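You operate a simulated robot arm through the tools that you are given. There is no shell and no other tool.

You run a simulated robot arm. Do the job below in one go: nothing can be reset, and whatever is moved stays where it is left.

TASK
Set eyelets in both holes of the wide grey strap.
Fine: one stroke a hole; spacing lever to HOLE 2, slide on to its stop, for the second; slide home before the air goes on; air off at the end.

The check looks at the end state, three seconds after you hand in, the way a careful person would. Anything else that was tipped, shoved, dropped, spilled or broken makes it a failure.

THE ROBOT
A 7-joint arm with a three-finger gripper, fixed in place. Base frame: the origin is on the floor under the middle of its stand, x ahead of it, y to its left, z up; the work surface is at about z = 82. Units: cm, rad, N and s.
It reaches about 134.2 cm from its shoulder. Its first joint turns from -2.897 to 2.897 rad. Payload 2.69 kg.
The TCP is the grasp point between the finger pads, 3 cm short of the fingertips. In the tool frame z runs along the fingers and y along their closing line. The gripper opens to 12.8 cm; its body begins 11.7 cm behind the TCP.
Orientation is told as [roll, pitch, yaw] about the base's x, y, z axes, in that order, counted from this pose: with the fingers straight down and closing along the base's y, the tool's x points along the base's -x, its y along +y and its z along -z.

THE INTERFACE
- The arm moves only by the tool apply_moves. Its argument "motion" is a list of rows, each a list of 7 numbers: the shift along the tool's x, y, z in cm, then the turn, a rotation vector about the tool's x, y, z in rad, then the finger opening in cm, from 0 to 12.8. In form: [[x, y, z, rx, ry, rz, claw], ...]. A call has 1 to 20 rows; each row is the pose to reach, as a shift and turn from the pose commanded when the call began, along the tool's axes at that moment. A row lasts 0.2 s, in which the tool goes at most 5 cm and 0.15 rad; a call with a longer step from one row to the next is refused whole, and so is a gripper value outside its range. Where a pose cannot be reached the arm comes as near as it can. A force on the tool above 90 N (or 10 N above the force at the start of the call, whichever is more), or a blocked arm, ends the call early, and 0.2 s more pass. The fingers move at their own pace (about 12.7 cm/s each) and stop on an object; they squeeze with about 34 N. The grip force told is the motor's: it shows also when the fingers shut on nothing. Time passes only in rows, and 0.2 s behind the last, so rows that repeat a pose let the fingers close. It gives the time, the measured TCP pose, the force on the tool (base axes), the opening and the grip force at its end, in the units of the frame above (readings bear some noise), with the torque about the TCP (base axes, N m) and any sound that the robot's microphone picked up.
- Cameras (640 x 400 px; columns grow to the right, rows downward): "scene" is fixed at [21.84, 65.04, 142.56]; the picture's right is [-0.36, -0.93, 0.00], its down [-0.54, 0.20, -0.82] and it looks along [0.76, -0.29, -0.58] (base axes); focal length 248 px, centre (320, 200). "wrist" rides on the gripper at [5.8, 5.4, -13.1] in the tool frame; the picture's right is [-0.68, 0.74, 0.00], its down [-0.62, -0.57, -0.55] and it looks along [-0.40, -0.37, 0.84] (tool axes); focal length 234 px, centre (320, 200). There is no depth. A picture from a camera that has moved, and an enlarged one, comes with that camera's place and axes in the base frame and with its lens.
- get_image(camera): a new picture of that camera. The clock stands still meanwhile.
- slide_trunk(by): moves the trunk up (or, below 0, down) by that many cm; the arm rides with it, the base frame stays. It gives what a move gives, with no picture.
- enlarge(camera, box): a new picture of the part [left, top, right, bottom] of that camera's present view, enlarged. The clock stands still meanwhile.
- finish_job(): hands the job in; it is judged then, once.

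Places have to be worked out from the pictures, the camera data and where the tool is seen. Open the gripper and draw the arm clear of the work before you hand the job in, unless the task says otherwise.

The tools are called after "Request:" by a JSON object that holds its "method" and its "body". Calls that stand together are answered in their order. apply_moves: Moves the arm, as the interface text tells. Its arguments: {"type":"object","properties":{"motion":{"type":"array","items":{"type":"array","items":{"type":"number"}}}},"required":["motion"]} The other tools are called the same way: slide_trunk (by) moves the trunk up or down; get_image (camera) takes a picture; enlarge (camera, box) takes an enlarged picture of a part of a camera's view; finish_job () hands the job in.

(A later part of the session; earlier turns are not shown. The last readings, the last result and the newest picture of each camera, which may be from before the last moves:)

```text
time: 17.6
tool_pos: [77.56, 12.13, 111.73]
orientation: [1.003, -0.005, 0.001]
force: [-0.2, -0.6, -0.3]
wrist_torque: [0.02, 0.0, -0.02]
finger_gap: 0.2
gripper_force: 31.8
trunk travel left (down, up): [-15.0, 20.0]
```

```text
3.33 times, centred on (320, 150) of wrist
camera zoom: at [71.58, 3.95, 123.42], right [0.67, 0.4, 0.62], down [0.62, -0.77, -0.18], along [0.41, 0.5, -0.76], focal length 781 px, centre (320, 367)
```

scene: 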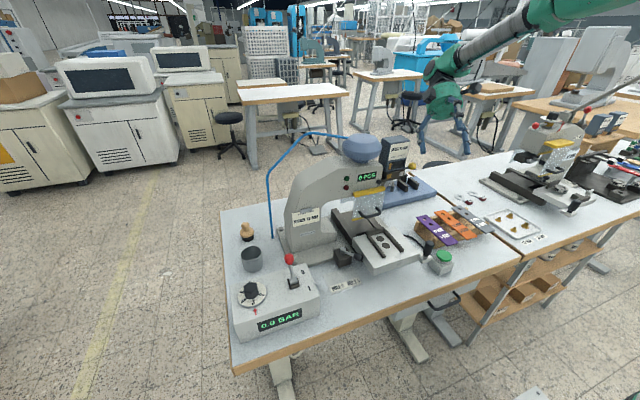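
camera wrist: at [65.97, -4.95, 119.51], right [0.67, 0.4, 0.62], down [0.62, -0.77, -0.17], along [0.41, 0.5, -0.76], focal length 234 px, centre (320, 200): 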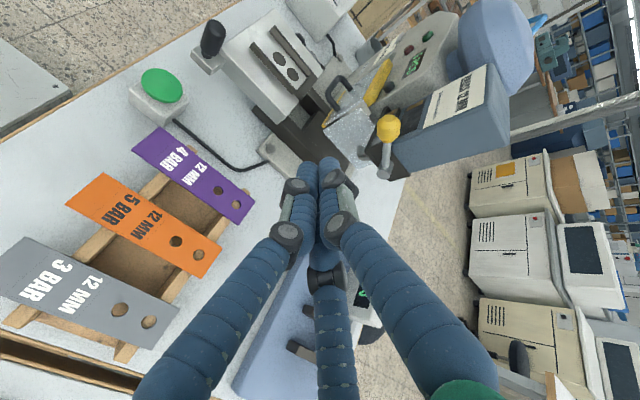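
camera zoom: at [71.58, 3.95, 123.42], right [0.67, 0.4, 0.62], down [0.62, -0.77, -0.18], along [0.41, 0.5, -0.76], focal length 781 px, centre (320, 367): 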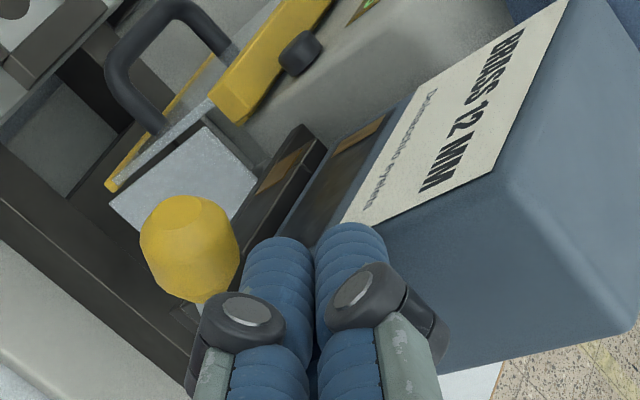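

I check precisely whether the magazine shifted by comparing with the earlier identical crop.

Request:
{"method": "enlarge", "body": {"camera": "scene", "box": [375, 130, 435, 190]}}

```text
6.67 times, centred on (405, 160) of scene
camera zoom: at [21.84, 65.04, 142.56], right [-0.36, -0.93, 0.0], down [-0.54, 0.2, -0.82], along [0.76, -0.29, -0.58], focal length 1654 px, centre (-247, 467)
```

zoom: 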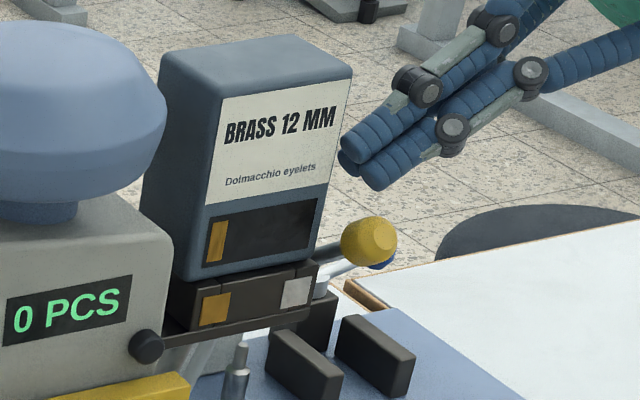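

The magazine box shifted about 2 mm toward the press: it is a loose, separate body in a seat, so I back off. I want to see its back face before acting further, so I go up, level the tool, and then yaw the camera around.

Request:
{"method": "apply_moves", "body": {"motion": [[0.4, -0.5, -3, 0.06, 0, 0, 0], [1.3, 1.5, -6.6, 0.2, 0, 0, 0], [2.2, 3.6, -10.2, 0.34, 0, 0, 0], [3.1, 5.7, -13.8, 0.48, 0, 0, 0], [4.0, 7.8, -17.4, 0.62, 0, 0, 0], [4.8, 9.9, -21, 0.76, 0, 0, 0], [5.6, 12, -24.45, 0.9, 0, 0, 0], [5.6, 12, -24.45, 1.003, 0, 0, 0]]}}

```text
time: 19.4
tool_pos: [71.91, -1.87, 135.28]
orientation: [-0.003, -0.005, -0.001]
force: [0.1, 0.3, 0.9]
wrist_torque: [0.0, -0.05, 0.0]
finger_gap: 0.22
gripper_force: 31.7
trunk travel left (down, up): [-15.0, 20.0]
```

Now level at height 135; I yaw about 137° while moving to about (90, 10, 133) so the camera looks back toward the robot at the magazine's rear.

Request:
{"method": "apply_moves", "body": {"motion": [[-1.1, 0.7, 0.1, 0, 0, 0.14, 0], [-2.2, 1.4, 0.3, 0, 0, 0.28, 0], [-3.3, 2.1, 0.4, 0, 0, 0.42, 0], [-4.4, 2.8, 0.5, 0, 0, 0.56, 0], [-5.5, 3.5, 0.6, 0, 0, 0.7, 0], [-6.6, 4.2, 0.8, 0, 0, 0.84, 0], [-7.7, 4.9, 1, 0, 0, 0.98, 0], [-8.8, 5.6, 1.1, 0, 0, 1.12, 0], [-9.9, 6.3, 1.2, 0, 0, 1.26, 0], [-11, 7, 1.4, 0, 0, 1.4, 0], [-12.1, 7.7, 1.5, 0, 0, 1.54, 0], [-13.2, 8.4, 1.6, 0, 0, 1.68, 0], [-14.3, 9.1, 1.7, 0, 0, 1.82, 0], [-15.4, 9.8, 1.8, 0, 0, 1.96, 0], [-16.5, 10.5, 1.9, 0, 0, 2.1, 0], [-17.5, 11.2, 2, 0, 0, 2.24, 0], [-18, 12, 2, 0, 0, 2.38, 0]]}}

Request:
{"method": "get_image", "body": {"camera": "wrist"}}

```text
time: 23.0
tool_pos: [90.01, 10.05, 133.0]
orientation: [0.005, 0.001, -2.382]
force: [-0.4, -0.8, 0.1]
wrist_torque: [0.0, 0.01, 0.02]
finger_gap: 0.2
gripper_force: 31.8
trunk travel left (down, up): [-15.0, 20.0]
```

```text
taken
camera wrist: at [97.79, 10.1, 146.34], right [0.02, -1.0, 0.0], down [-0.84, -0.01, 0.54], along [-0.54, -0.01, -0.84], focal length 234 px, centre (320, 200)
```

wrist: 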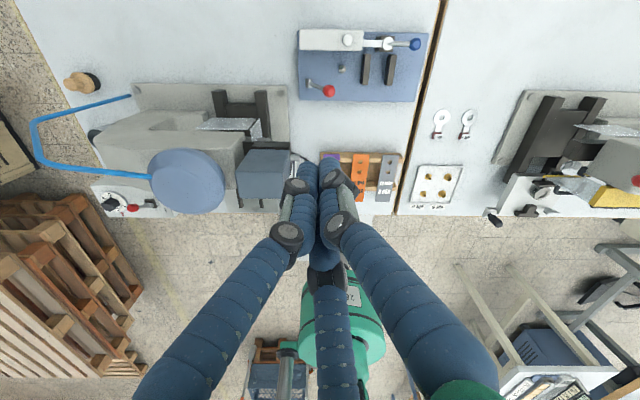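

The camera now looks back toward the robot from beyond the press. I zoom in on the magazine's rear and the area around the feed.

Request:
{"method": "enlarge", "body": {"camera": "wrist", "box": [190, 120, 330, 220]}}

Request:
{"method": "enlarge", "body": {"camera": "wrist", "box": [280, 10, 440, 120]}}

Request:
{"method": "enlarge", "body": {"camera": "wrist", "box": [310, 140, 490, 230]}}

Request:
{"method": "enlarge", "body": {"camera": "wrist", "box": [440, 80, 640, 240]}}

```text
4.00 times, centred on (260, 170) of wrist
camera zoom: at [97.79, 10.1, 146.34], right [0.02, -1.0, 0.0], down [-0.84, -0.01, 0.54], along [-0.54, -0.01, -0.84], focal length 937 px, centre (560, 320)
```

zoom: 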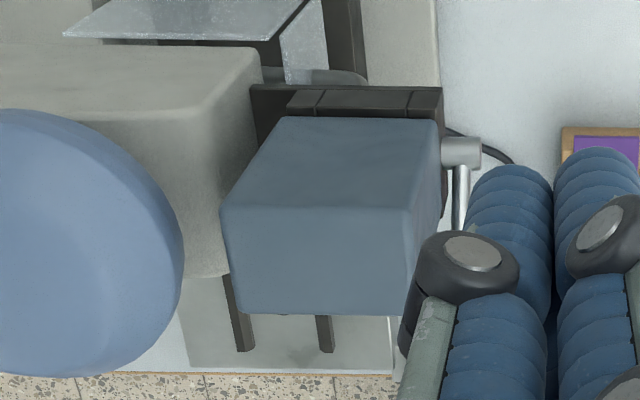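

```text
3.64 times, centred on (360, 65) of wrist
camera zoom: at [97.79, 10.1, 146.34], right [0.02, -1.0, 0.0], down [-0.84, -0.01, 0.54], along [-0.54, -0.01, -0.84], focal length 852 px, centre (174, 691)
```

zoom: 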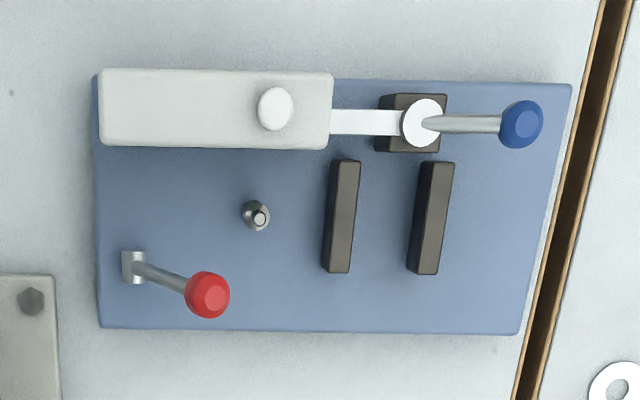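

```text
3.56 times, centred on (400, 185) of wrist
camera zoom: at [97.79, 10.1, 146.34], right [0.02, -1.0, 0.0], down [-0.84, -0.01, 0.54], along [-0.54, -0.01, -0.84], focal length 833 px, centre (36, 253)
```

zoom: 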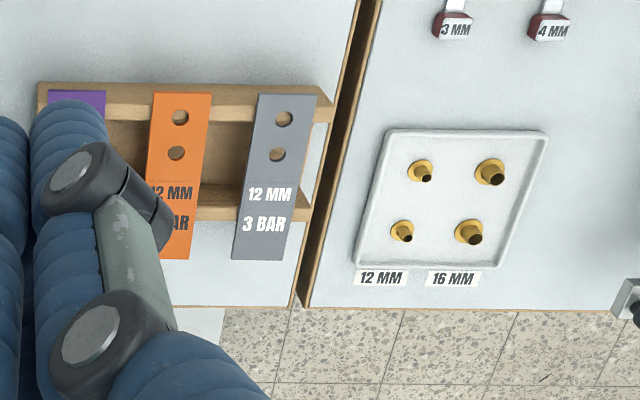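

```text
2.50 times, centred on (540, 160) of wrist
camera zoom: at [97.79, 10.1, 146.34], right [0.02, -1.0, 0.0], down [-0.84, -0.01, 0.54], along [-0.54, -0.01, -0.84], focal length 585 px, centre (-230, 300)
```

zoom: 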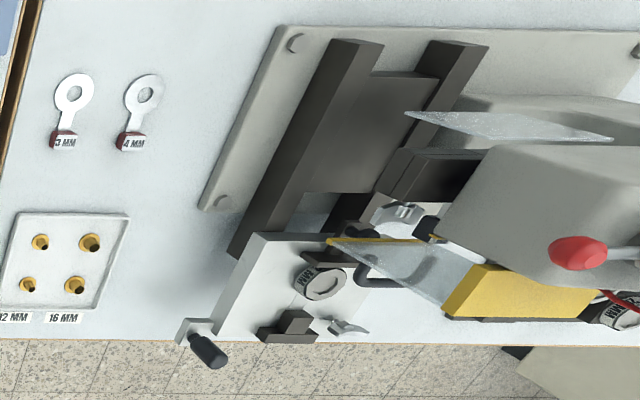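

The magazine's back is plain, so it is a single brass box and its window looks nearly empty; the lever on the feed block still needs testing downward. I return to the level pose by reversing the yaw.

Request:
{"method": "apply_moves", "body": {"motion": [[-1.25, -0.22, -0.12, 0, 0, -0.14, 0], [-2.5, -0.44, -0.24, 0, 0, -0.28, 0], [-3.76, -0.65, -0.35, 0, 0, -0.42, 0], [-5.0, -0.87, -0.47, 0, 0, -0.56, 0], [-6.26, -1.09, -0.6, 0, 0, -0.7, 0], [-7.5, -1.3, -0.7, 0, 0, -0.84, 0], [-8.8, -1.5, -0.8, 0, 0, -0.98, 0], [-10, -1.74, -0.94, 0, 0, -1.12, 0], [-11.3, -1.96, -1.06, 0, 0, -1.26, 0], [-12.5, -2.18, -1.18, 0, 0, -1.4, 0], [-13.8, -2.4, -1.3, 0, 0, -1.54, 0], [-15, -2.6, -1.4, 0, 0, -1.68, 0], [-16.3, -2.8, -1.5, 0, 0, -1.82, 0], [-17.5, -3.05, -1.65, 0, 0, -1.96, 0], [-18.8, -3.3, -1.8, 0, 0, -2.1, 0], [-20, -3.5, -1.9, 0, 0, -2.24, 0], [-21.3, -3.7, -2, 0, 0, -2.382, 0]]}}

```text
time: 26.6
tool_pos: [71.84, -1.97, 135.11]
orientation: [-0.001, -0.004, 0.004]
force: [0.2, 0.1, 0.1]
wrist_torque: [-0.01, -0.03, 0.0]
finger_gap: 0.21
gripper_force: 31.7
trunk travel left (down, up): [-15.0, 20.0]
```

Back at the level pose. I now tilt 0.5 rad and bring the closed tips above the yellow ball, keeping about 1 cm off the magazine's side.

Request:
{"method": "apply_moves", "body": {"motion": [[-0.8, 1.2, 3.4, -0.1, 0, 0, 0], [-1.6, 2.4, 6.8, -0.2, 0, 0, 0], [-2.4, 3.6, 10.3, -0.3, 0, 0, 0], [-3.2, 4.8, 13.7, -0.4, 0, 0, 0], [-4.06, 6, 17.1, -0.5, 0, 0, 0], [-4.06, 8.7, 18.7, -0.5, 0, 0, 0], [-4.06, 11.4, 20.3, -0.5, 0, 0, 0], [-4.06, 14, 21.6, -0.5, 0, 0, 0]]}}

Request:
{"method": "enlarge", "body": {"camera": "scene", "box": [360, 130, 460, 210]}}

Request:
{"method": "enlarge", "body": {"camera": "wrist", "box": [240, 90, 400, 210]}}

```text
time: 28.4
tool_pos: [76.0, 12.05, 113.33]
orientation: [0.497, -0.005, 0.002]
force: [0.1, -0.4, -0.1]
wrist_torque: [0.0, 0.01, 0.02]
finger_gap: 0.19
gripper_force: 31.7
trunk travel left (down, up): [-15.0, 20.0]
```

```text
5.00 times, centred on (410, 170) of scene
camera zoom: at [21.84, 65.04, 142.56], right [-0.36, -0.93, 0.0], down [-0.54, 0.2, -0.82], along [0.76, -0.29, -0.58], focal length 1241 px, centre (-130, 350)
```

zoom: 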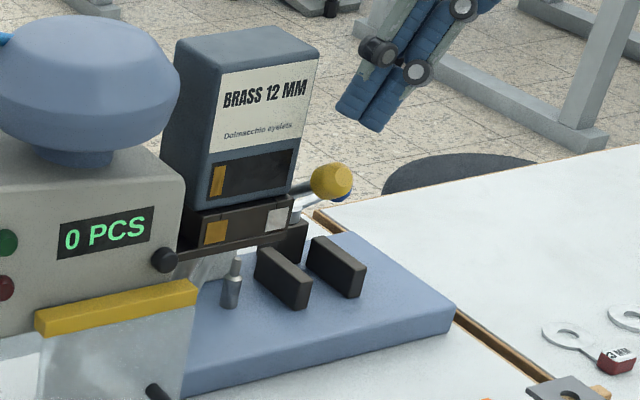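

```text
3.33 times, centred on (320, 150) of wrist
camera zoom: at [70.11, 10.4, 127.56], right [0.67, 0.65, 0.35], down [0.62, -0.76, 0.21], along [0.41, 0.07, -0.91], focal length 781 px, centre (320, 367)
```

zoom: 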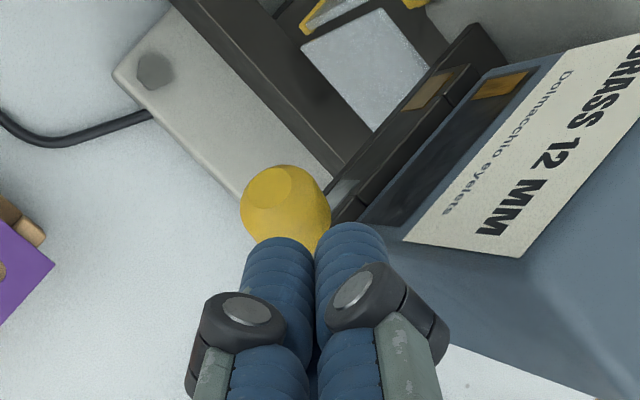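

Tips are just above the ball. I press down in small steps and watch for resistance or movement.

Request:
{"method": "apply_moves", "body": {"motion": [[0.2, -0.72, 1.32, 0, 0, 0, 0], [0.4, -1.2, 2.19, 0, 0, 0, 0], [0.4, -1.44, 2.63, 0, 0, 0, 0], [0.4, -1.68, 3.07, 0, 0, 0, 0], [0.45, -1.92, 3.51, 0, 0, 0, 0], [0.5, -2.16, 3.95, 0, 0, 0, 0], [0.55, -2.4, 4.39, 0, 0, 0, 0]]}}

Request:
{"method": "enlarge", "body": {"camera": "scene", "box": [360, 130, 460, 210]}}

Request:
{"method": "enlarge", "body": {"camera": "wrist", "box": [240, 90, 400, 210]}}

```text
time: 30.0
tool_pos: [75.51, 11.9, 108.49]
orientation: [0.496, -0.006, 0.001]
force: [1.2, -1.3, 2.1]
wrist_torque: [-0.01, 0.01, 0.01]
finger_gap: 0.19
gripper_force: 31.2
trunk travel left (down, up): [-15.0, 20.0]
```

```text
5.00 times, centred on (410, 170) of scene
camera zoom: at [21.84, 65.04, 142.56], right [-0.36, -0.93, 0.0], down [-0.54, 0.2, -0.82], along [0.76, -0.29, -0.58], focal length 1241 px, centre (-130, 350)
```

zoom: 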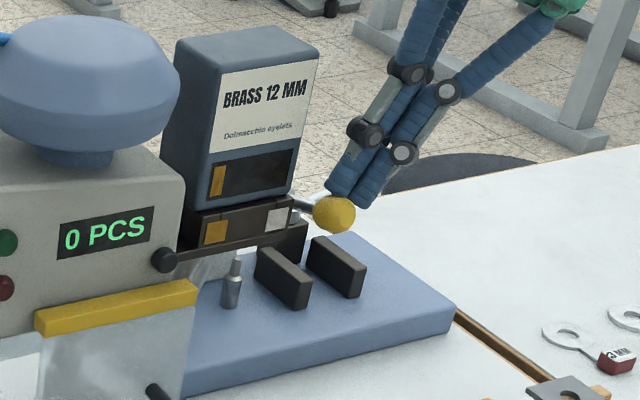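

```text
3.33 times, centred on (320, 150) of wrist
camera zoom: at [69.6, 10.34, 122.62], right [0.67, 0.65, 0.36], down [0.62, -0.76, 0.22], along [0.41, 0.07, -0.91], focal length 781 px, centre (320, 367)
```

zoom: 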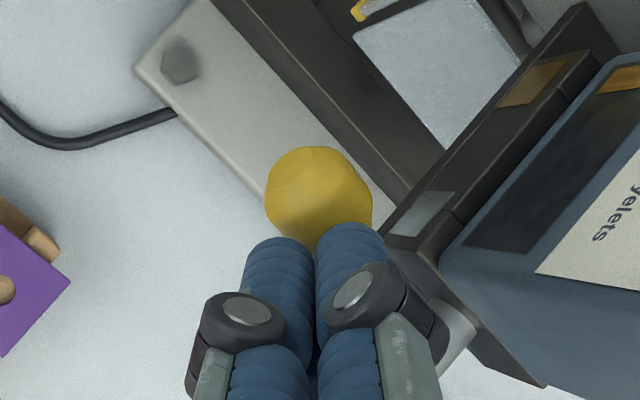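

The lever swings down freely with about 2 N; the ball is now at about z 105. I continue down to find its other stop.

Request:
{"method": "apply_moves", "body": {"motion": [[0, -0.24, 0.44, 0, 0, 0, 0], [0, -0.48, 0.88, 0, 0, 0, 0], [0, -0.72, 1.32, 0, 0, 0, 0], [-0.1, -0.96, 1.76, 0, 0, 0, 0], [-0.2, -1.2, 2.19, 0, 0, 0, 0], [-0.35, -1.44, 2.63, 0, 0, 0, 0]]}}

Request:
{"method": "enlarge", "body": {"camera": "scene", "box": [360, 130, 460, 210]}}

Request:
{"method": "enlarge", "body": {"camera": "wrist", "box": [240, 90, 400, 210]}}

```text
time: 31.4
tool_pos: [75.87, 11.79, 105.62]
orientation: [0.498, -0.006, 0.001]
force: [0.0, -2.5, 8.9]
wrist_torque: [0.14, 0.06, 0.06]
finger_gap: 0.21
gripper_force: 31.2
trunk travel left (down, up): [-15.0, 20.0]
```

```text
5.00 times, centred on (410, 170) of scene
camera zoom: at [21.84, 65.04, 142.56], right [-0.36, -0.93, 0.0], down [-0.54, 0.2, -0.82], along [0.76, -0.29, -0.58], focal length 1241 px, centre (-130, 350)
```

zoom: 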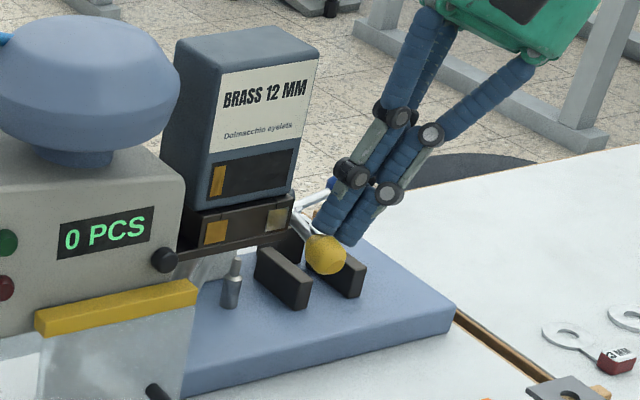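

```text
3.33 times, centred on (320, 150) of wrist
camera zoom: at [69.93, 10.28, 119.71], right [0.67, 0.65, 0.36], down [0.62, -0.76, 0.22], along [0.41, 0.07, -0.91], focal length 781 px, centre (320, 367)
```

zoom: 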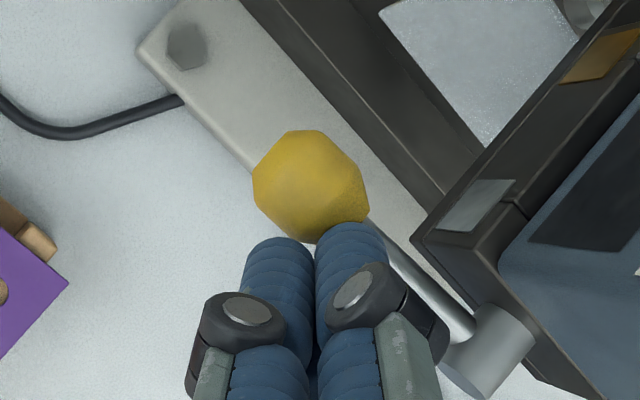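

The lever keeps moving and force rises to about 9 N; the right-hand square seems to have changed tint. I zoom on that, then press slightly further to the stop.

Request:
{"method": "enlarge", "body": {"camera": "scene", "box": [375, 150, 430, 190]}}

Request:
{"method": "apply_moves", "body": {"motion": [[-0.1, -0.15, 0.26, 0, 0, 0, 0], [-0.2, -0.29, 0.53, 0, 0, 0, 0], [-0.3, -0.43, 0.79, 0, 0, 0, 0]]}}

Request:
{"method": "enlarge", "body": {"camera": "scene", "box": [375, 150, 430, 190]}}

```text
10.00 times, centred on (402, 170) of scene
camera zoom: at [21.84, 65.04, 142.56], right [-0.36, -0.93, 0.0], down [-0.54, 0.2, -0.82], along [0.76, -0.29, -0.58], focal length 2482 px, centre (-505, 500)
```

zoom: 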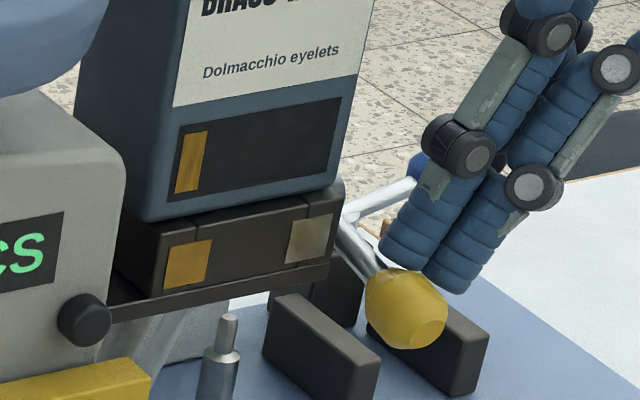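

```text
time: 32.2
tool_pos: [76.18, 11.81, 105.33]
orientation: [0.499, -0.013, 0.001]
force: [-11.8, -17.1, 65.9]
wrist_torque: [1.29, -0.04, 0.57]
finger_gap: 0.22
gripper_force: 31.5
trunk travel left (down, up): [-15.0, 20.0]
```

```text
10.00 times, centred on (402, 170) of scene
camera zoom: at [21.84, 65.04, 142.56], right [-0.36, -0.93, 0.0], down [-0.54, 0.2, -0.82], along [0.76, -0.29, -0.58], focal length 2482 px, centre (-505, 500)
```

zoom: 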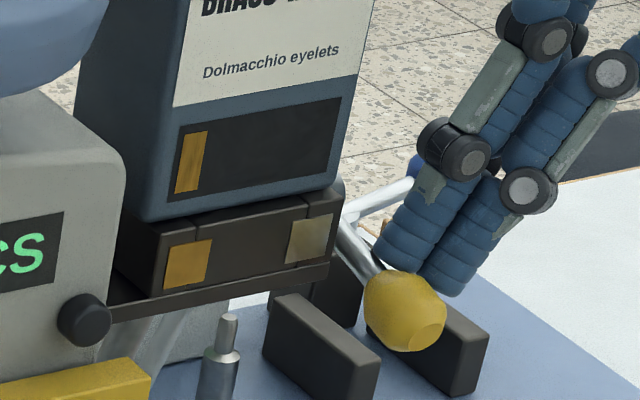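

The lever reached its lower stop (66 N), with no visible change except the lever itself (the tint on the square is the ball's reflection). I ease off upward and see whether it springs back or stays.

Request:
{"method": "apply_moves", "body": {"motion": [[0.2, 0.3, -0.6, 0, 0, 0, 0], [0.2, 0.8, -1.8, 0, 0, 0, 0], [0.2, 1.2, -3.5, 0, 0, 0, 0], [0.2, 1.5, -6, 0, 0, 0, 0], [0.2, 0, -9, 0, 0, 0, 0]]}}

Request:
{"method": "enlarge", "body": {"camera": "scene", "box": [360, 130, 460, 210]}}

Request:
{"method": "enlarge", "body": {"camera": "wrist", "box": [240, 60, 480, 210]}}

```text
time: 33.4
tool_pos: [75.96, 7.67, 112.35]
orientation: [0.497, -0.002, 0.004]
force: [-0.3, 1.1, -0.1]
wrist_torque: [-0.06, -0.04, -0.02]
finger_gap: 0.23
gripper_force: 31.5
trunk travel left (down, up): [-15.0, 20.0]
```

```text
5.00 times, centred on (410, 170) of scene
camera zoom: at [21.84, 65.04, 142.56], right [-0.36, -0.93, 0.0], down [-0.54, 0.2, -0.82], along [0.76, -0.29, -0.58], focal length 1241 px, centre (-130, 350)
```

zoom: 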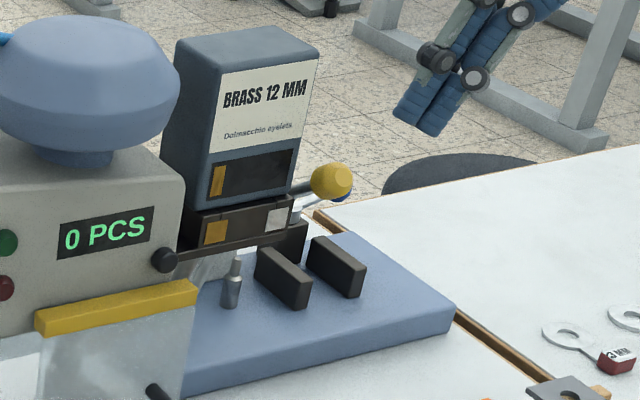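

```text
2.67 times, centred on (360, 135) of wrist
camera zoom: at [69.96, 6.02, 126.59], right [0.67, 0.65, 0.35], down [0.62, -0.76, 0.21], along [0.41, 0.07, -0.91], focal length 624 px, centre (213, 373)
```

zoom: 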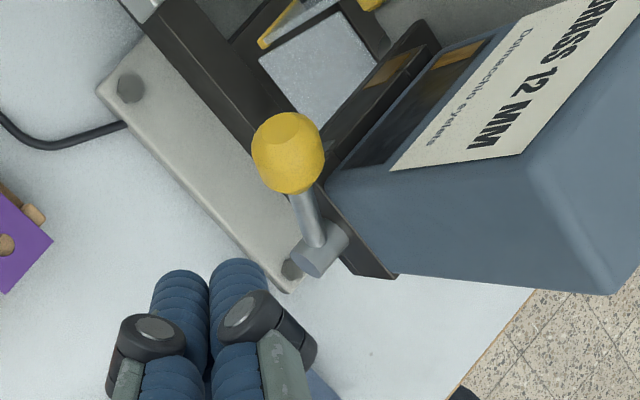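

The lever sprang back to its upper position by itself, so it is a spring-loaded latch or feed handle with nothing changed. I look for other magazines or signs: the right-hand shelf, under the bench, and the left side.

Request:
{"method": "enlarge", "body": {"camera": "scene", "box": [575, 100, 640, 150]}}

Request:
{"method": "enlarge", "body": {"camera": "scene", "box": [460, 220, 640, 340]}}

Request:
{"method": "enlarge", "body": {"camera": "scene", "box": [480, 100, 640, 220]}}

Request:
{"method": "enlarge", "body": {"camera": "scene", "box": [330, 120, 420, 190]}}

```text
8.00 times, centred on (608, 125) of scene
camera zoom: at [21.84, 65.04, 142.56], right [-0.36, -0.93, 0.0], down [-0.54, 0.2, -0.82], along [0.76, -0.29, -0.58], focal length 1985 px, centre (-1980, 800)
```

zoom: 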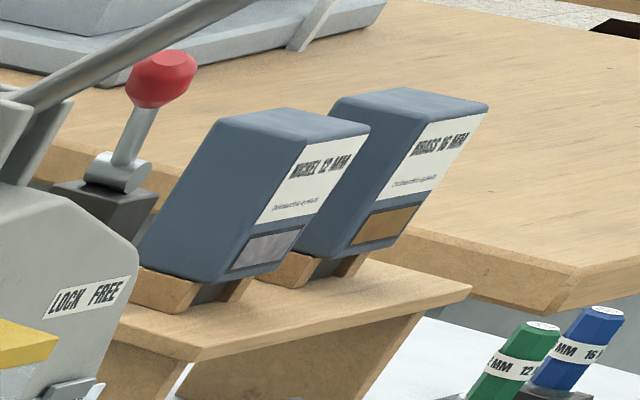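

```text
3.33 times, centred on (550, 280) of scene
camera zoom: at [21.84, 65.04, 142.56], right [-0.36, -0.93, 0.0], down [-0.54, 0.2, -0.82], along [0.76, -0.29, -0.58], focal length 827 px, centre (-447, -67)
```

zoom: 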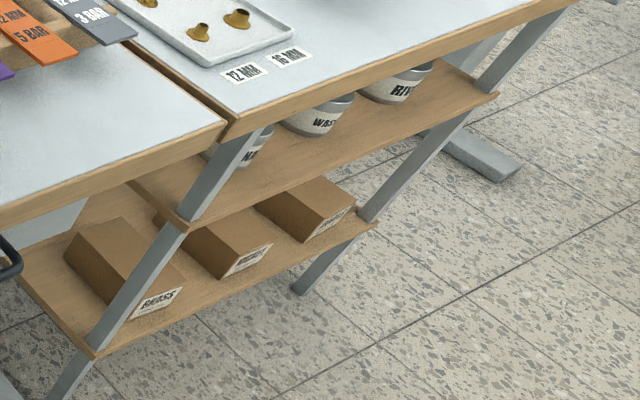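

```text
3.33 times, centred on (560, 160) of scene
camera zoom: at [21.84, 65.04, 142.56], right [-0.36, -0.93, 0.0], down [-0.54, 0.2, -0.82], along [0.76, -0.29, -0.58], focal length 827 px, centre (-480, 333)
```

zoom: 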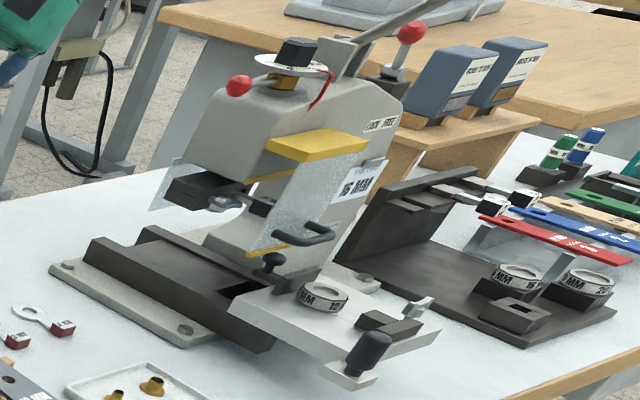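

```text
5.71 times, centred on (375, 155) of scene
camera zoom: at [21.84, 65.04, 142.56], right [-0.36, -0.93, 0.0], down [-0.54, 0.2, -0.82], along [0.76, -0.29, -0.58], focal length 1418 px, centre (6, 457)
```

zoom: 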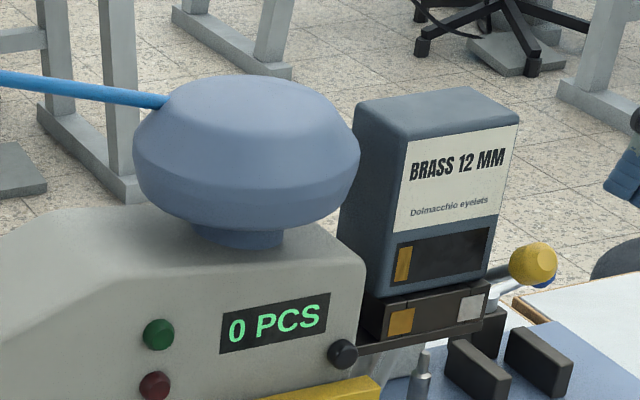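

No other nickel source is visible within reach. I take a frontal close look at the feed block and press head with the camera nearly level.

Request:
{"method": "apply_moves", "body": {"motion": [[2.25, 0.57, 0.08, 0.057, -0.122, -0.031, 0], [4.5, 1.15, 0.15, 0.114, -0.245, -0.062, 0], [6.7, 1.7, 0.23, 0.17, -0.367, -0.093, 0], [9, 2.3, 0.31, 0.227, -0.489, -0.124, 0], [11.2, 2.9, 0.39, 0.284, -0.612, -0.155, 0], [13.5, 3.45, 0.46, 0.341, -0.734, -0.186, 0], [15.7, 4, 0.54, 0.398, -0.856, -0.217, 0], [17.96, 4.6, 0.62, 0.4545, -0.9787, -0.2483, 0]]}}

Request:
{"method": "get_image", "body": {"camera": "wrist"}}

Request:
{"method": "enlarge", "body": {"camera": "wrist", "box": [310, 30, 450, 150]}}

```text
time: 35.2
tool_pos: [57.84, 11.99, 114.08]
orientation: [0.002, -1.008, 0.001]
force: [0.0, 0.6, -0.1]
wrist_torque: [0.01, 0.0, 0.02]
finger_gap: 0.21
gripper_force: 31.7
trunk travel left (down, up): [-15.0, 20.0]
```

```text
taken
camera wrist: at [43.67, 17.24, 116.2], right [0.36, 0.74, 0.57], down [-0.13, -0.57, 0.81], along [0.92, -0.37, -0.11], focal length 234 px, centre (320, 200)
```

wrist: 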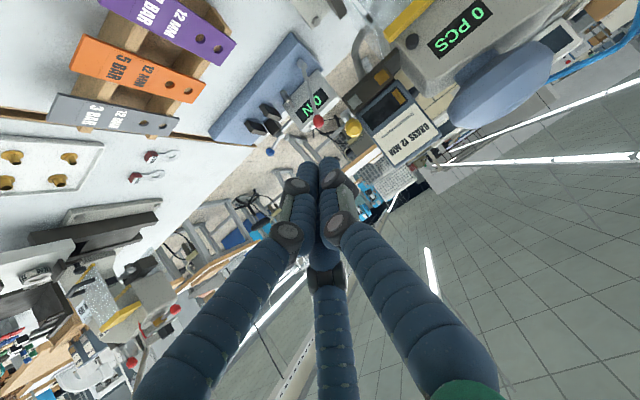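

```text
3.33 times, centred on (380, 90) of wrist
camera zoom: at [43.67, 17.24, 116.2], right [0.36, 0.74, 0.57], down [-0.13, -0.57, 0.81], along [0.92, -0.37, -0.11], focal length 781 px, centre (120, 567)
```

zoom: 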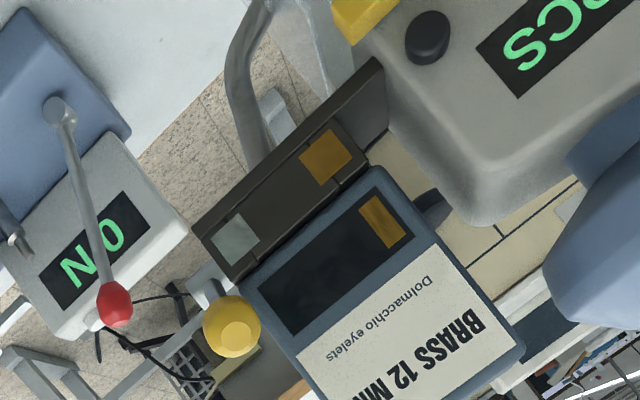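

The feed hose leads from the block to the punch; nothing further can be changed there within reach, so I proceed with the strap. I go over the grey strap with the tool yawed 90° so one finger is on the −x side and two straddle the strap's width.

Request:
{"method": "apply_moves", "body": {"motion": [[0.35, -1.65, 0.32, -0.06, 0.06, -0.11, 6], [0.7, -3.3, 0.65, -0.121, 0.121, -0.219, 6], [1.04, -4.9, 0.97, -0.181, 0.181, -0.329, 6], [1.4, -6.6, 1.3, -0.242, 0.242, -0.438, 6], [1.74, -8.2, 1.6, -0.302, 0.302, -0.548, 6], [2.1, -9.9, 1.95, -0.3625, 0.3625, -0.657, 6], [2.4, -11.5, 2.3, -0.423, 0.423, -0.767, 6], [2.8, -13.2, 2.6, -0.483, 0.483, -0.876, 6], [3.1, -14.8, 2.9, -0.544, 0.544, -0.986, 6], [3.5, -16.5, 3.25, -0.604, 0.604, -1.096, 6], [3.8, -18.1, 3.6, -0.665, 0.665, -1.205, 6], [4.2, -19.8, 3.9, -0.725, 0.725, -1.315, 6], [4.52, -21.4, 4.22, -0.7855, 0.7855, -1.4243, 6]]}}

Request:
{"method": "get_image", "body": {"camera": "wrist"}}

Request:
{"method": "enlarge", "body": {"camera": "scene", "box": [400, 120, 560, 260]}}

```text
time: 38.0
tool_pos: [58.94, -5.32, 108.94]
orientation: [-0.125, -0.169, 1.31]
force: [0.1, -1.3, 0.0]
wrist_torque: [0.01, 0.02, -0.01]
finger_gap: 5.99
gripper_force: 0.0
out of reach, approached as far as the arm can: row 3, 11, 12, 13
trunk travel left (down, up): [-15.0, 20.0]
```

```text
taken
camera wrist: at [50.1, -11.08, 120.2], right [-0.53, 0.85, 0.02], down [0.61, 0.36, 0.71], along [0.59, 0.39, -0.7], focal length 234 px, centre (320, 200)
```

wrist: 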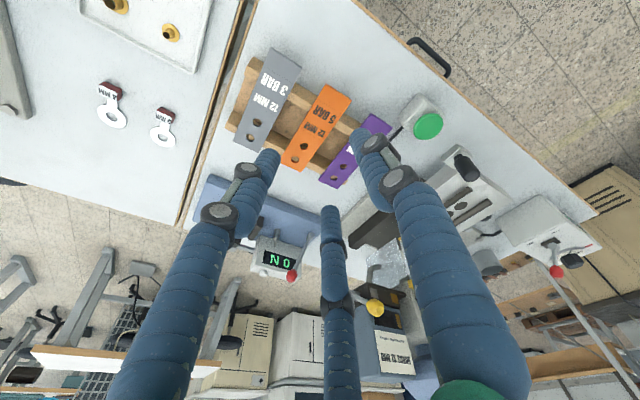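

```text
2.86 times, centred on (480, 190) of scene
camera zoom: at [21.84, 65.04, 142.56], right [-0.36, -0.93, 0.0], down [-0.54, 0.2, -0.82], along [0.76, -0.29, -0.58], focal length 709 px, centre (-137, 229)
```

zoom: 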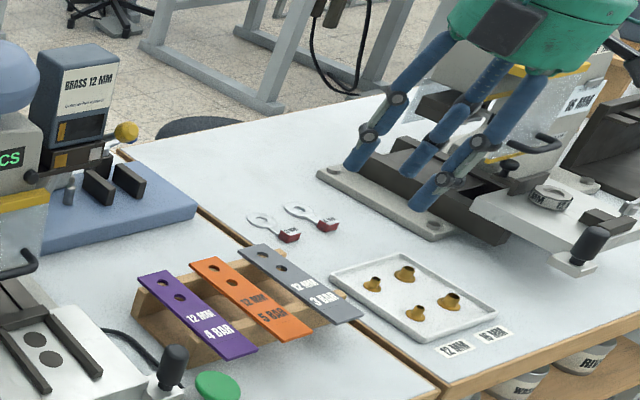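

Yaw +90° exceeds a joint limit, but by symmetry yaw −30° puts another finger on the −x side with the remaining two straddling. I turn to yaw −0.524 over the strap.

Request:
{"method": "apply_moves", "body": {"motion": [[0.33, -0.08, 0.18, 0.005, 0.018, 0.14, 6], [0.67, -0.16, 0.36, 0.01, 0.036, 0.279, 6], [1, -0.24, 0.54, 0.015, 0.054, 0.419, 6], [1.33, -0.31, 0.72, 0.021, 0.0715, 0.5585, 6], [1.67, -0.39, 0.9, 0.026, 0.089, 0.698, 6], [2, -0.47, 1.08, 0.031, 0.107, 0.838, 6], [2.33, -0.55, 1.27, 0.036, 0.125, 0.977, 6], [2.66, -0.63, 1.45, 0.041, 0.143, 1.117, 6], [3, -0.7, 1.63, 0.046, 0.161, 1.257, 6], [3.33, -0.78, 1.8, 0.0515, 0.179, 1.396, 6], [3.66, -0.86, 2, 0.057, 0.197, 1.536, 6], [4, -0.94, 2.17, 0.062, 0.2145, 1.6755, 6], [4.33, -1.02, 2.35, 0.067, 0.2324, 1.8151, 6]]}}

Request:
{"method": "get_image", "body": {"camera": "wrist"}}

```text
time: 40.8
tool_pos: [46.48, -13.92, 85.5]
orientation: [0.036, -0.001, -0.478]
force: [0.7, -0.8, 0.3]
wrist_torque: [0.21, 0.11, -0.01]
finger_gap: 6.05
gripper_force: 0.1
out of reach, approached as far as the arm can: row 1, 2, 3, 4, 5, 6, 7, 8, 9, 10, 11, 12, 13
trunk travel left (down, up): [-15.0, 20.0]
```

```text
taken
camera wrist: at [43.5, -6.97, 98.89], right [0.94, 0.34, 0.03], down [0.28, -0.8, 0.53], along [0.2, -0.49, -0.85], focal length 234 px, centre (320, 200)
```

wrist: 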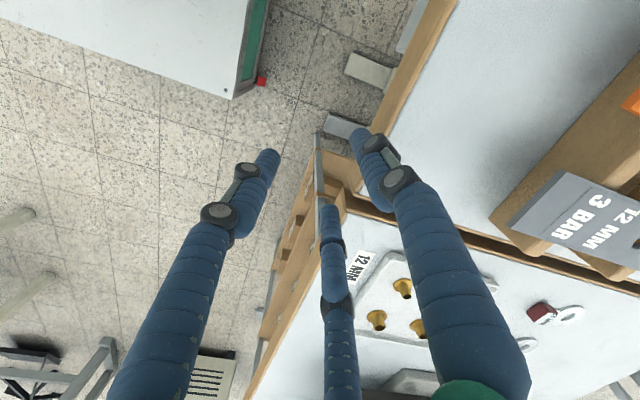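

The arm wandered off to (46.5, −13.9, 85.5) near the front edge because of the joint-limit start; forces are near zero, so nothing is pressed. I lift straight up in small steps to recover.

Request:
{"method": "apply_moves", "body": {"motion": [[0, 0, -2, 0, 0, 0, 6], [0, 0, -4, 0, 0, 0, 6], [0, 0, -7, 0, 0, 0, 6], [0, 0, -10, 0, 0, 0, 6]]}}

Request:
{"method": "get_image", "body": {"camera": "scene"}}

```text
time: 41.8
tool_pos: [42.61, -12.23, 88.11]
orientation: [0.037, -0.01, -0.473]
force: [-2.5, 0.6, 1.3]
wrist_torque: [-0.1, -0.38, 0.03]
finger_gap: 6.0
gripper_force: 0.0
out of reach, approached as far as the arm can: row 1, 2, 3, 4
trunk travel left (down, up): [-15.0, 20.0]
```

```text
taken
```

scene: 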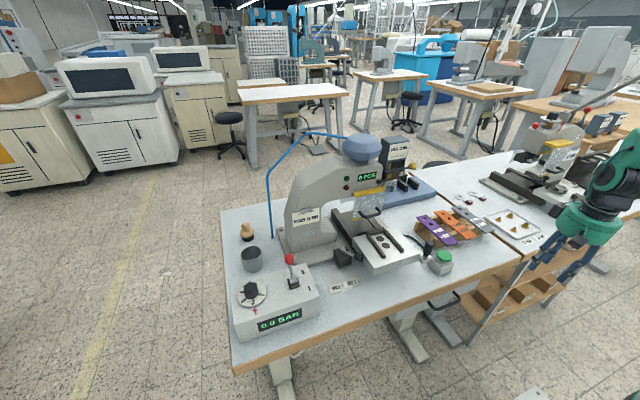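

The arm seems to be in a poor configuration. I look at it in more detail before moving further.

Request:
{"method": "enlarge", "body": {"camera": "scene", "box": [480, 100, 640, 330]}}

Request:
{"method": "get_image", "body": {"camera": "wrist"}}

```text
1.74 times, centred on (560, 215) of scene
camera zoom: at [21.84, 65.04, 142.56], right [-0.36, -0.93, 0.0], down [-0.54, 0.2, -0.82], along [0.76, -0.29, -0.58], focal length 432 px, centre (-97, 174)
```

zoom: 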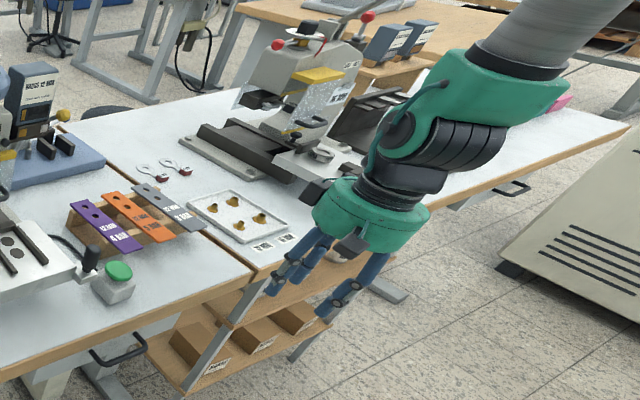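

```text
taken
camera wrist: at [39.48, -5.24, 101.28], right [0.94, 0.35, 0.03], down [0.28, -0.8, 0.53], along [0.21, -0.49, -0.84], focal length 234 px, centre (320, 200)
```

wrist: 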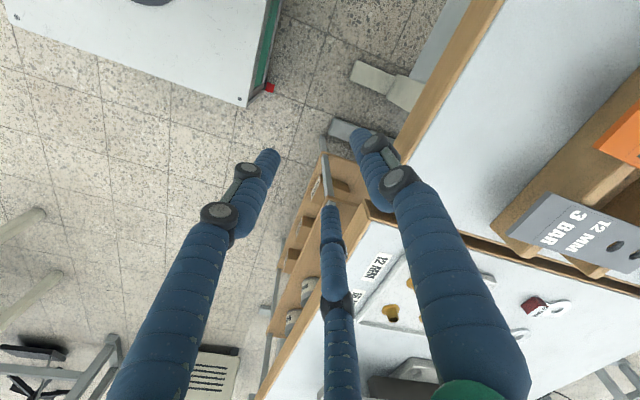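

The forearm comes in from the right side. I try a small move toward +x and up to see which directions are available.

Request:
{"method": "apply_moves", "body": {"motion": [[-0.9, 0.45, -1, 0, 0, 0, 6], [-1.8, 0.9, -2, 0, 0, 0, 6]]}}

```text
time: 42.4
tool_pos: [46.78, -13.31, 88.68]
orientation: [0.058, -0.079, -0.474]
force: [-0.7, 0.3, -0.8]
wrist_torque: [0.01, -0.03, -0.02]
finger_gap: 6.0
gripper_force: 0.0
out of reach, approached as far as the arm can: row 1, 2
trunk travel left (down, up): [-15.0, 20.0]
```

I issue a null move to see whether the present pose is itself consistent.

Request:
{"method": "apply_moves", "body": {"motion": [[0, 0, 0, 0, 0, 0, 6]]}}

Request:
{"method": "get_image", "body": {"camera": "scene"}}

```text
time: 42.8
tool_pos: [46.65, -13.23, 88.67]
orientation: [0.056, -0.077, -0.473]
force: [-0.4, -0.2, -0.4]
wrist_torque: [0.01, 0.01, -0.02]
finger_gap: 5.97
gripper_force: 0.1
trunk travel left (down, up): [-15.0, 20.0]
```

```text
taken
```

scene: 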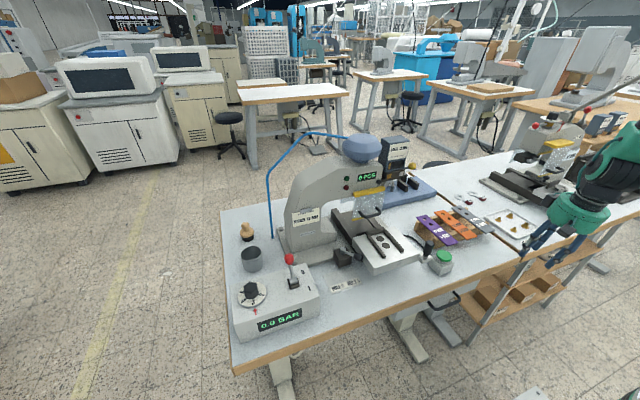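

The commanded pose now equals the measured one. I try unwinding the way it came: yaw back positive while rising, in a few careful rows.

Request:
{"method": "apply_moves", "body": {"motion": [[-0.3, 0.5, -1.5, 0, 0, -0.1, 6], [-0.6, 1.0, -3, 0, 0, -0.2, 6], [-0.9, 1.5, -4.5, 0, 0, -0.3, 6]]}}

```text
time: 43.6
tool_pos: [47.76, -12.35, 93.31]
orientation: [0.039, -0.095, -0.172]
force: [-0.5, 0.9, 0.3]
wrist_torque: [-0.01, -0.05, 0.0]
finger_gap: 5.98
gripper_force: 0.0
trunk travel left (down, up): [-15.0, 20.0]
```

That works without complaint. I continue upward and slightly left, still easing yaw positive.

Request:
{"method": "apply_moves", "body": {"motion": [[-0.85, 1.9, -3.1, 0, 0.01, -0.06, 6], [-1.7, 3.9, -6.2, 0, 0.03, -0.12, 6], [-2.6, 5.8, -9.3, 0, 0.04, -0.18, 6], [-3.4, 7.7, -12.4, 0, 0.05, -0.24, 6], [-4.3, 9.6, -15.5, 0, 0.07, -0.3, 6], [-5.1, 11.6, -18.6, 0.02, 0.08, -0.36, 6], [-6, 13.5, -21.7, 0.03, 0.095, -0.4, 6]]}}

Request:
{"method": "get_image", "body": {"camera": "scene"}}

```text
time: 45.2
tool_pos: [47.96, -4.41, 98.52]
orientation: [0.073, -0.082, 0.092]
force: [-0.9, 0.0, 0.5]
wrist_torque: [-0.01, -0.13, 0.0]
finger_gap: 6.0
gripper_force: 0.0
out of reach, approached as far as the arm can: row 1, 2, 3, 4, 5, 6, 7
trunk travel left (down, up): [-15.0, 20.0]
```

```text
taken
```

scene: 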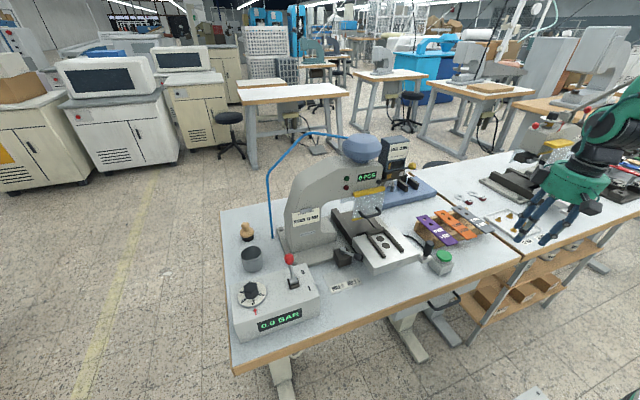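

Still held at some limit. I try extending forward (+x) over the clear space above the rack, where joint limits should relax.

Request:
{"method": "apply_moves", "body": {"motion": [[-2, -0.2, 0, 0, 0, 0, 6], [-4, -0.4, -0.5, 0, 0, 0, 6], [-6, -0.55, -1, 0, 0, 0, 6], [-8, -0.7, -1.5, 0, 0, 0, 6]]}}

```text
time: 46.2
tool_pos: [54.72, -4.8, 96.1]
orientation: [0.078, -0.082, 0.091]
force: [1.1, -0.5, -0.3]
wrist_torque: [0.0, 0.06, -0.03]
finger_gap: 6.0
gripper_force: 0.1
out of reach, approached as far as the arm can: row 1, 2, 3, 4
trunk travel left (down, up): [-15.0, 20.0]
```

Movements are confined to some joint boundary. For safety I raise the trunk so that the gripper is well above everything before unwinding further.

Request:
{"method": "slide_trunk", "body": {"by": 15}}

Request:
{"method": "get_image", "body": {"camera": "scene"}}

```text
time: 47.9
tool_pos: [54.52, -4.76, 111.26]
orientation: [0.078, -0.086, 0.094]
force: [-0.5, -0.6, 0.3]
wrist_torque: [0.01, 0.01, 0.01]
finger_gap: 6.02
gripper_force: 0.1
trunk travel left (down, up): [-30.0, 5.0]
```

```text
taken
```

scene: 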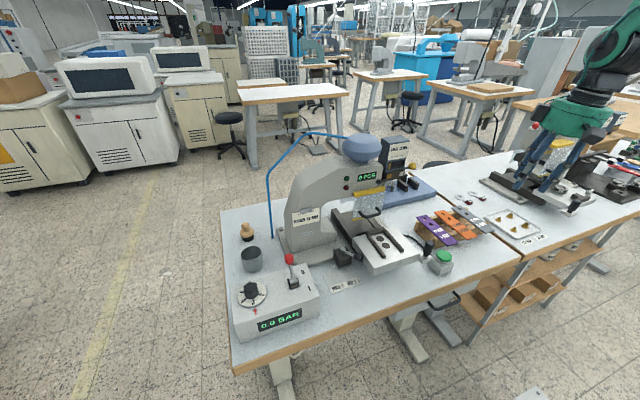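

Now the hand is at z≈111 with clear space below. I try moving toward the initial pose region (forward, left, up) and watch the response.

Request:
{"method": "apply_moves", "body": {"motion": [[-1.5, 1, -1, 0, 0, 0, 6], [-3, 2, -2, 0, 0, 0, 6], [-4.5, 3, -3, 0, 0, 0, 6], [-6, 4, -4, 0, 0, 0, 6], [-7.5, 5, -5, 0, 0, 0, 6], [-9, 6, -6, 0, 0, 0, 6]]}}

```text
time: 49.3
tool_pos: [56.68, -0.54, 110.42]
orientation: [0.08, -0.086, 0.092]
force: [0.5, 0.1, -0.6]
wrist_torque: [0.01, 0.0, 0.0]
finger_gap: 6.01
gripper_force: 0.1
out of reach, approached as far as the arm can: row 1, 2, 3, 4, 5, 6
trunk travel left (down, up): [-30.0, 5.0]
```

It behaves like a wrist-joint limit (wrist bent the wrong way). Pitching the fingers forward should free that joint, so I tilt forward in place and see.

Request:
{"method": "apply_moves", "body": {"motion": [[0, 0, 0, 0, -0.12, 0, 6], [0, 0, 0, 0, -0.24, 0, 6], [0, 0, 0, 0, -0.36, 0, 6], [0, 0, 0, 0, -0.48, 0, 6]]}}

Request:
{"method": "get_image", "body": {"camera": "scene"}}

```text
time: 50.5
tool_pos: [54.18, -0.36, 102.57]
orientation: [0.113, -0.403, 0.049]
force: [1.1, 0.2, -1.6]
wrist_torque: [0.04, -0.03, -0.01]
finger_gap: 6.01
gripper_force: 0.1
out of reach, approached as far as the arm can: row 3
trunk travel left (down, up): [-30.0, 5.0]
stopped in row 4: the arm was blocked; the commanded pose is now the measured one
```

```text
taken
```

scene: 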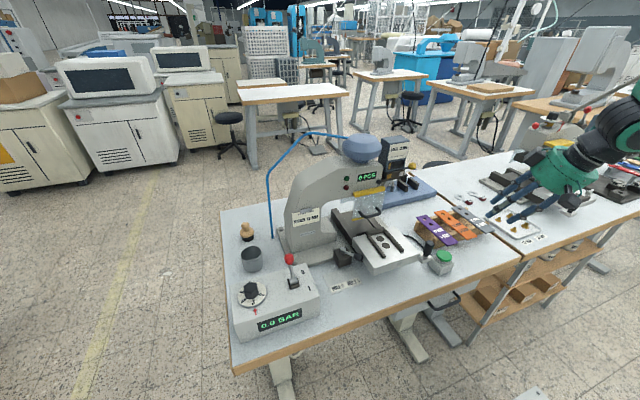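

Blocked pose: the wrist is bent past straight on the wrong branch (it went around sideways earlier). I undo it by swinging the tool direction around the left (+y) side about the wrist, letting the TCP follow the arc, in steps.

Request:
{"method": "apply_moves", "body": {"motion": [[-2.3, 1.9, -1, -0.067, -0.083, 0, 6], [-4.7, 3.8, -2, -0.135, -0.166, 0, 6], [-7, 5.6, -3, -0.202, -0.25, 0, 6], [-9.3, 7.5, -4, -0.269, -0.333, 0, 6], [-11.6, 9.4, -5, -0.337, -0.416, 0, 6], [-13.97, 11.27, -5.96, -0.404, -0.499, 0, 6]]}}

Request:
{"method": "get_image", "body": {"camera": "scene"}}

```text
time: 51.9
tool_pos: [63.31, 10.74, 114.75]
orientation: [0.669, -0.866, -0.185]
force: [-0.3, -0.5, 0.1]
wrist_torque: [0.04, -0.02, -0.03]
finger_gap: 5.99
gripper_force: 0.0
trunk travel left (down, up): [-30.0, 5.0]
```

```text
taken
```

scene: 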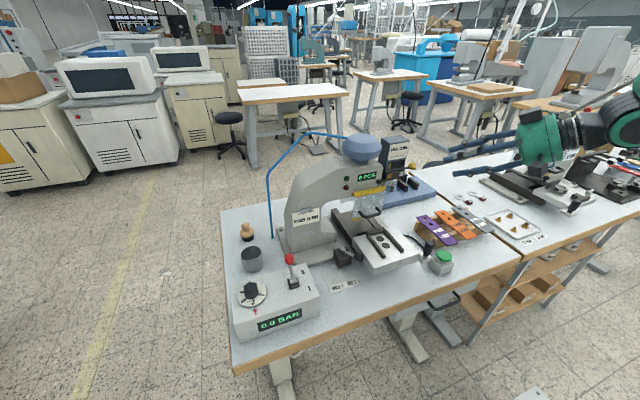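

That succeeded with no limit flags. I continue the swing: up-left, then forward-up, to bring the wrist back to the proper branch.

Request:
{"method": "apply_moves", "body": {"motion": [[-3.34, -0.93, -0.6, 0.031, -0.113, 0, 6], [-6.7, -1.86, -1.2, 0.063, -0.227, 0, 6], [-10.03, -2.79, -1.83, 0.094, -0.34, 0, 6], [-11, -5.9, -3.2, 0.208, -0.381, 0, 6], [-12, -9.1, -4.5, 0.322, -0.422, 0, 6], [-13.04, -12.24, -5.89, 0.437, -0.463, 0, 6]]}}

Request:
{"method": "get_image", "body": {"camera": "scene"}}

```text
time: 53.3
tool_pos: [71.55, -4.34, 122.57]
orientation: [0.753, -1.227, -0.783]
force: [0.1, 0.0, -0.5]
wrist_torque: [0.0, -0.02, 0.01]
finger_gap: 6.0
gripper_force: 0.0
trunk travel left (down, up): [-30.0, 5.0]
```

```text
taken
```

scene: 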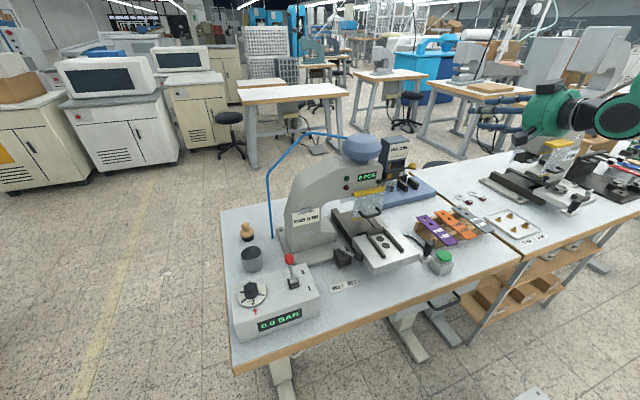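

The tool now points forward-up relative to the forearm. I bring the fingers straight down in the vertical plane (through the straight wrist) to a level pose near (60, −4, 116).

Request:
{"method": "apply_moves", "body": {"motion": [[0.9, -0.19, -0.96, 0.0315, 0.129, 0, 6], [1.8, -0.38, -1.92, 0.063, 0.257, 0, 6], [2.7, -0.56, -2.87, 0.0945, 0.386, 0, 6], [3.6, -0.75, -3.83, 0.126, 0.515, 0, 6], [4.5, -0.94, -4.8, 0.1575, 0.6435, 0, 6], [5.4, -1.13, -5.75, 0.189, 0.772, 0, 6], [6.3, -1.3, -6.7, 0.22, 0.9, 0, 6], [7.2, -1.5, -7.66, 0.252, 1.03, 0, 6], [8.05, -1.7, -8.6, 0.2835, 1.158, 0, 6], [8.94, -1.88, -9.58, 0.315, 1.287, 0, 6]]}}

Request:
{"method": "get_image", "body": {"camera": "scene"}}

```text
time: 55.5
tool_pos: [60.72, -2.68, 113.46]
orientation: [0.152, -0.211, -0.377]
force: [-1.4, -4.1, -0.6]
wrist_torque: [0.28, -0.12, 0.28]
finger_gap: 5.99
gripper_force: 0.2
out of reach, approached as far as the arm can: row 7, 8, 9, 10
trunk travel left (down, up): [-30.0, 5.0]
```

```text
taken
```

scene: 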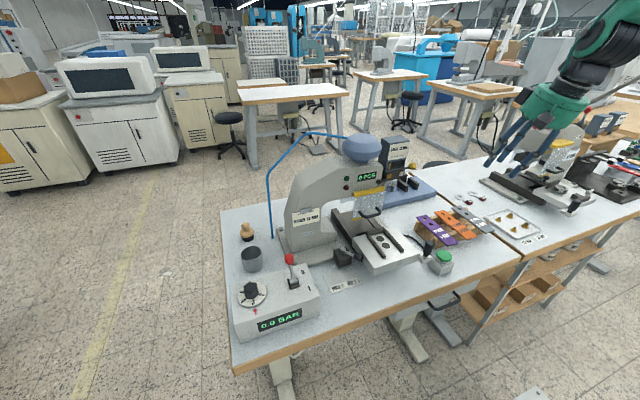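

Partly limited again at the end (pitch −0.21 left). Since height was always unproblematic before, I try moving straight up from here with the present tilt.

Request:
{"method": "apply_moves", "body": {"motion": [[0, 0, 0, 0, 0, 0, 6]]}}

Request:
{"method": "enlarge", "body": {"camera": "scene", "box": [460, 0, 640, 180]}}

```text
time: 55.9
tool_pos: [60.31, -3.49, 113.39]
orientation: [0.092, -0.229, -0.237]
force: [0.2, 0.2, 0.7]
wrist_torque: [0.0, -0.02, 0.0]
finger_gap: 6.01
gripper_force: 0.1
trunk travel left (down, up): [-30.0, 5.0]
```

```text
2.22 times, centred on (550, 90) of scene
camera zoom: at [21.84, 65.04, 142.56], right [-0.36, -0.93, 0.0], down [-0.54, 0.2, -0.82], along [0.76, -0.29, -0.58], focal length 551 px, centre (-191, 444)
```

zoom: 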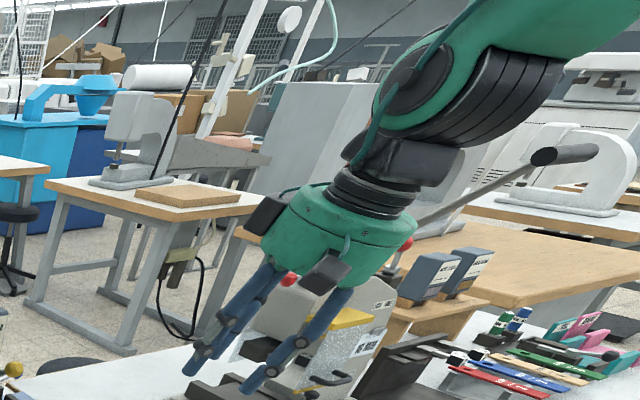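

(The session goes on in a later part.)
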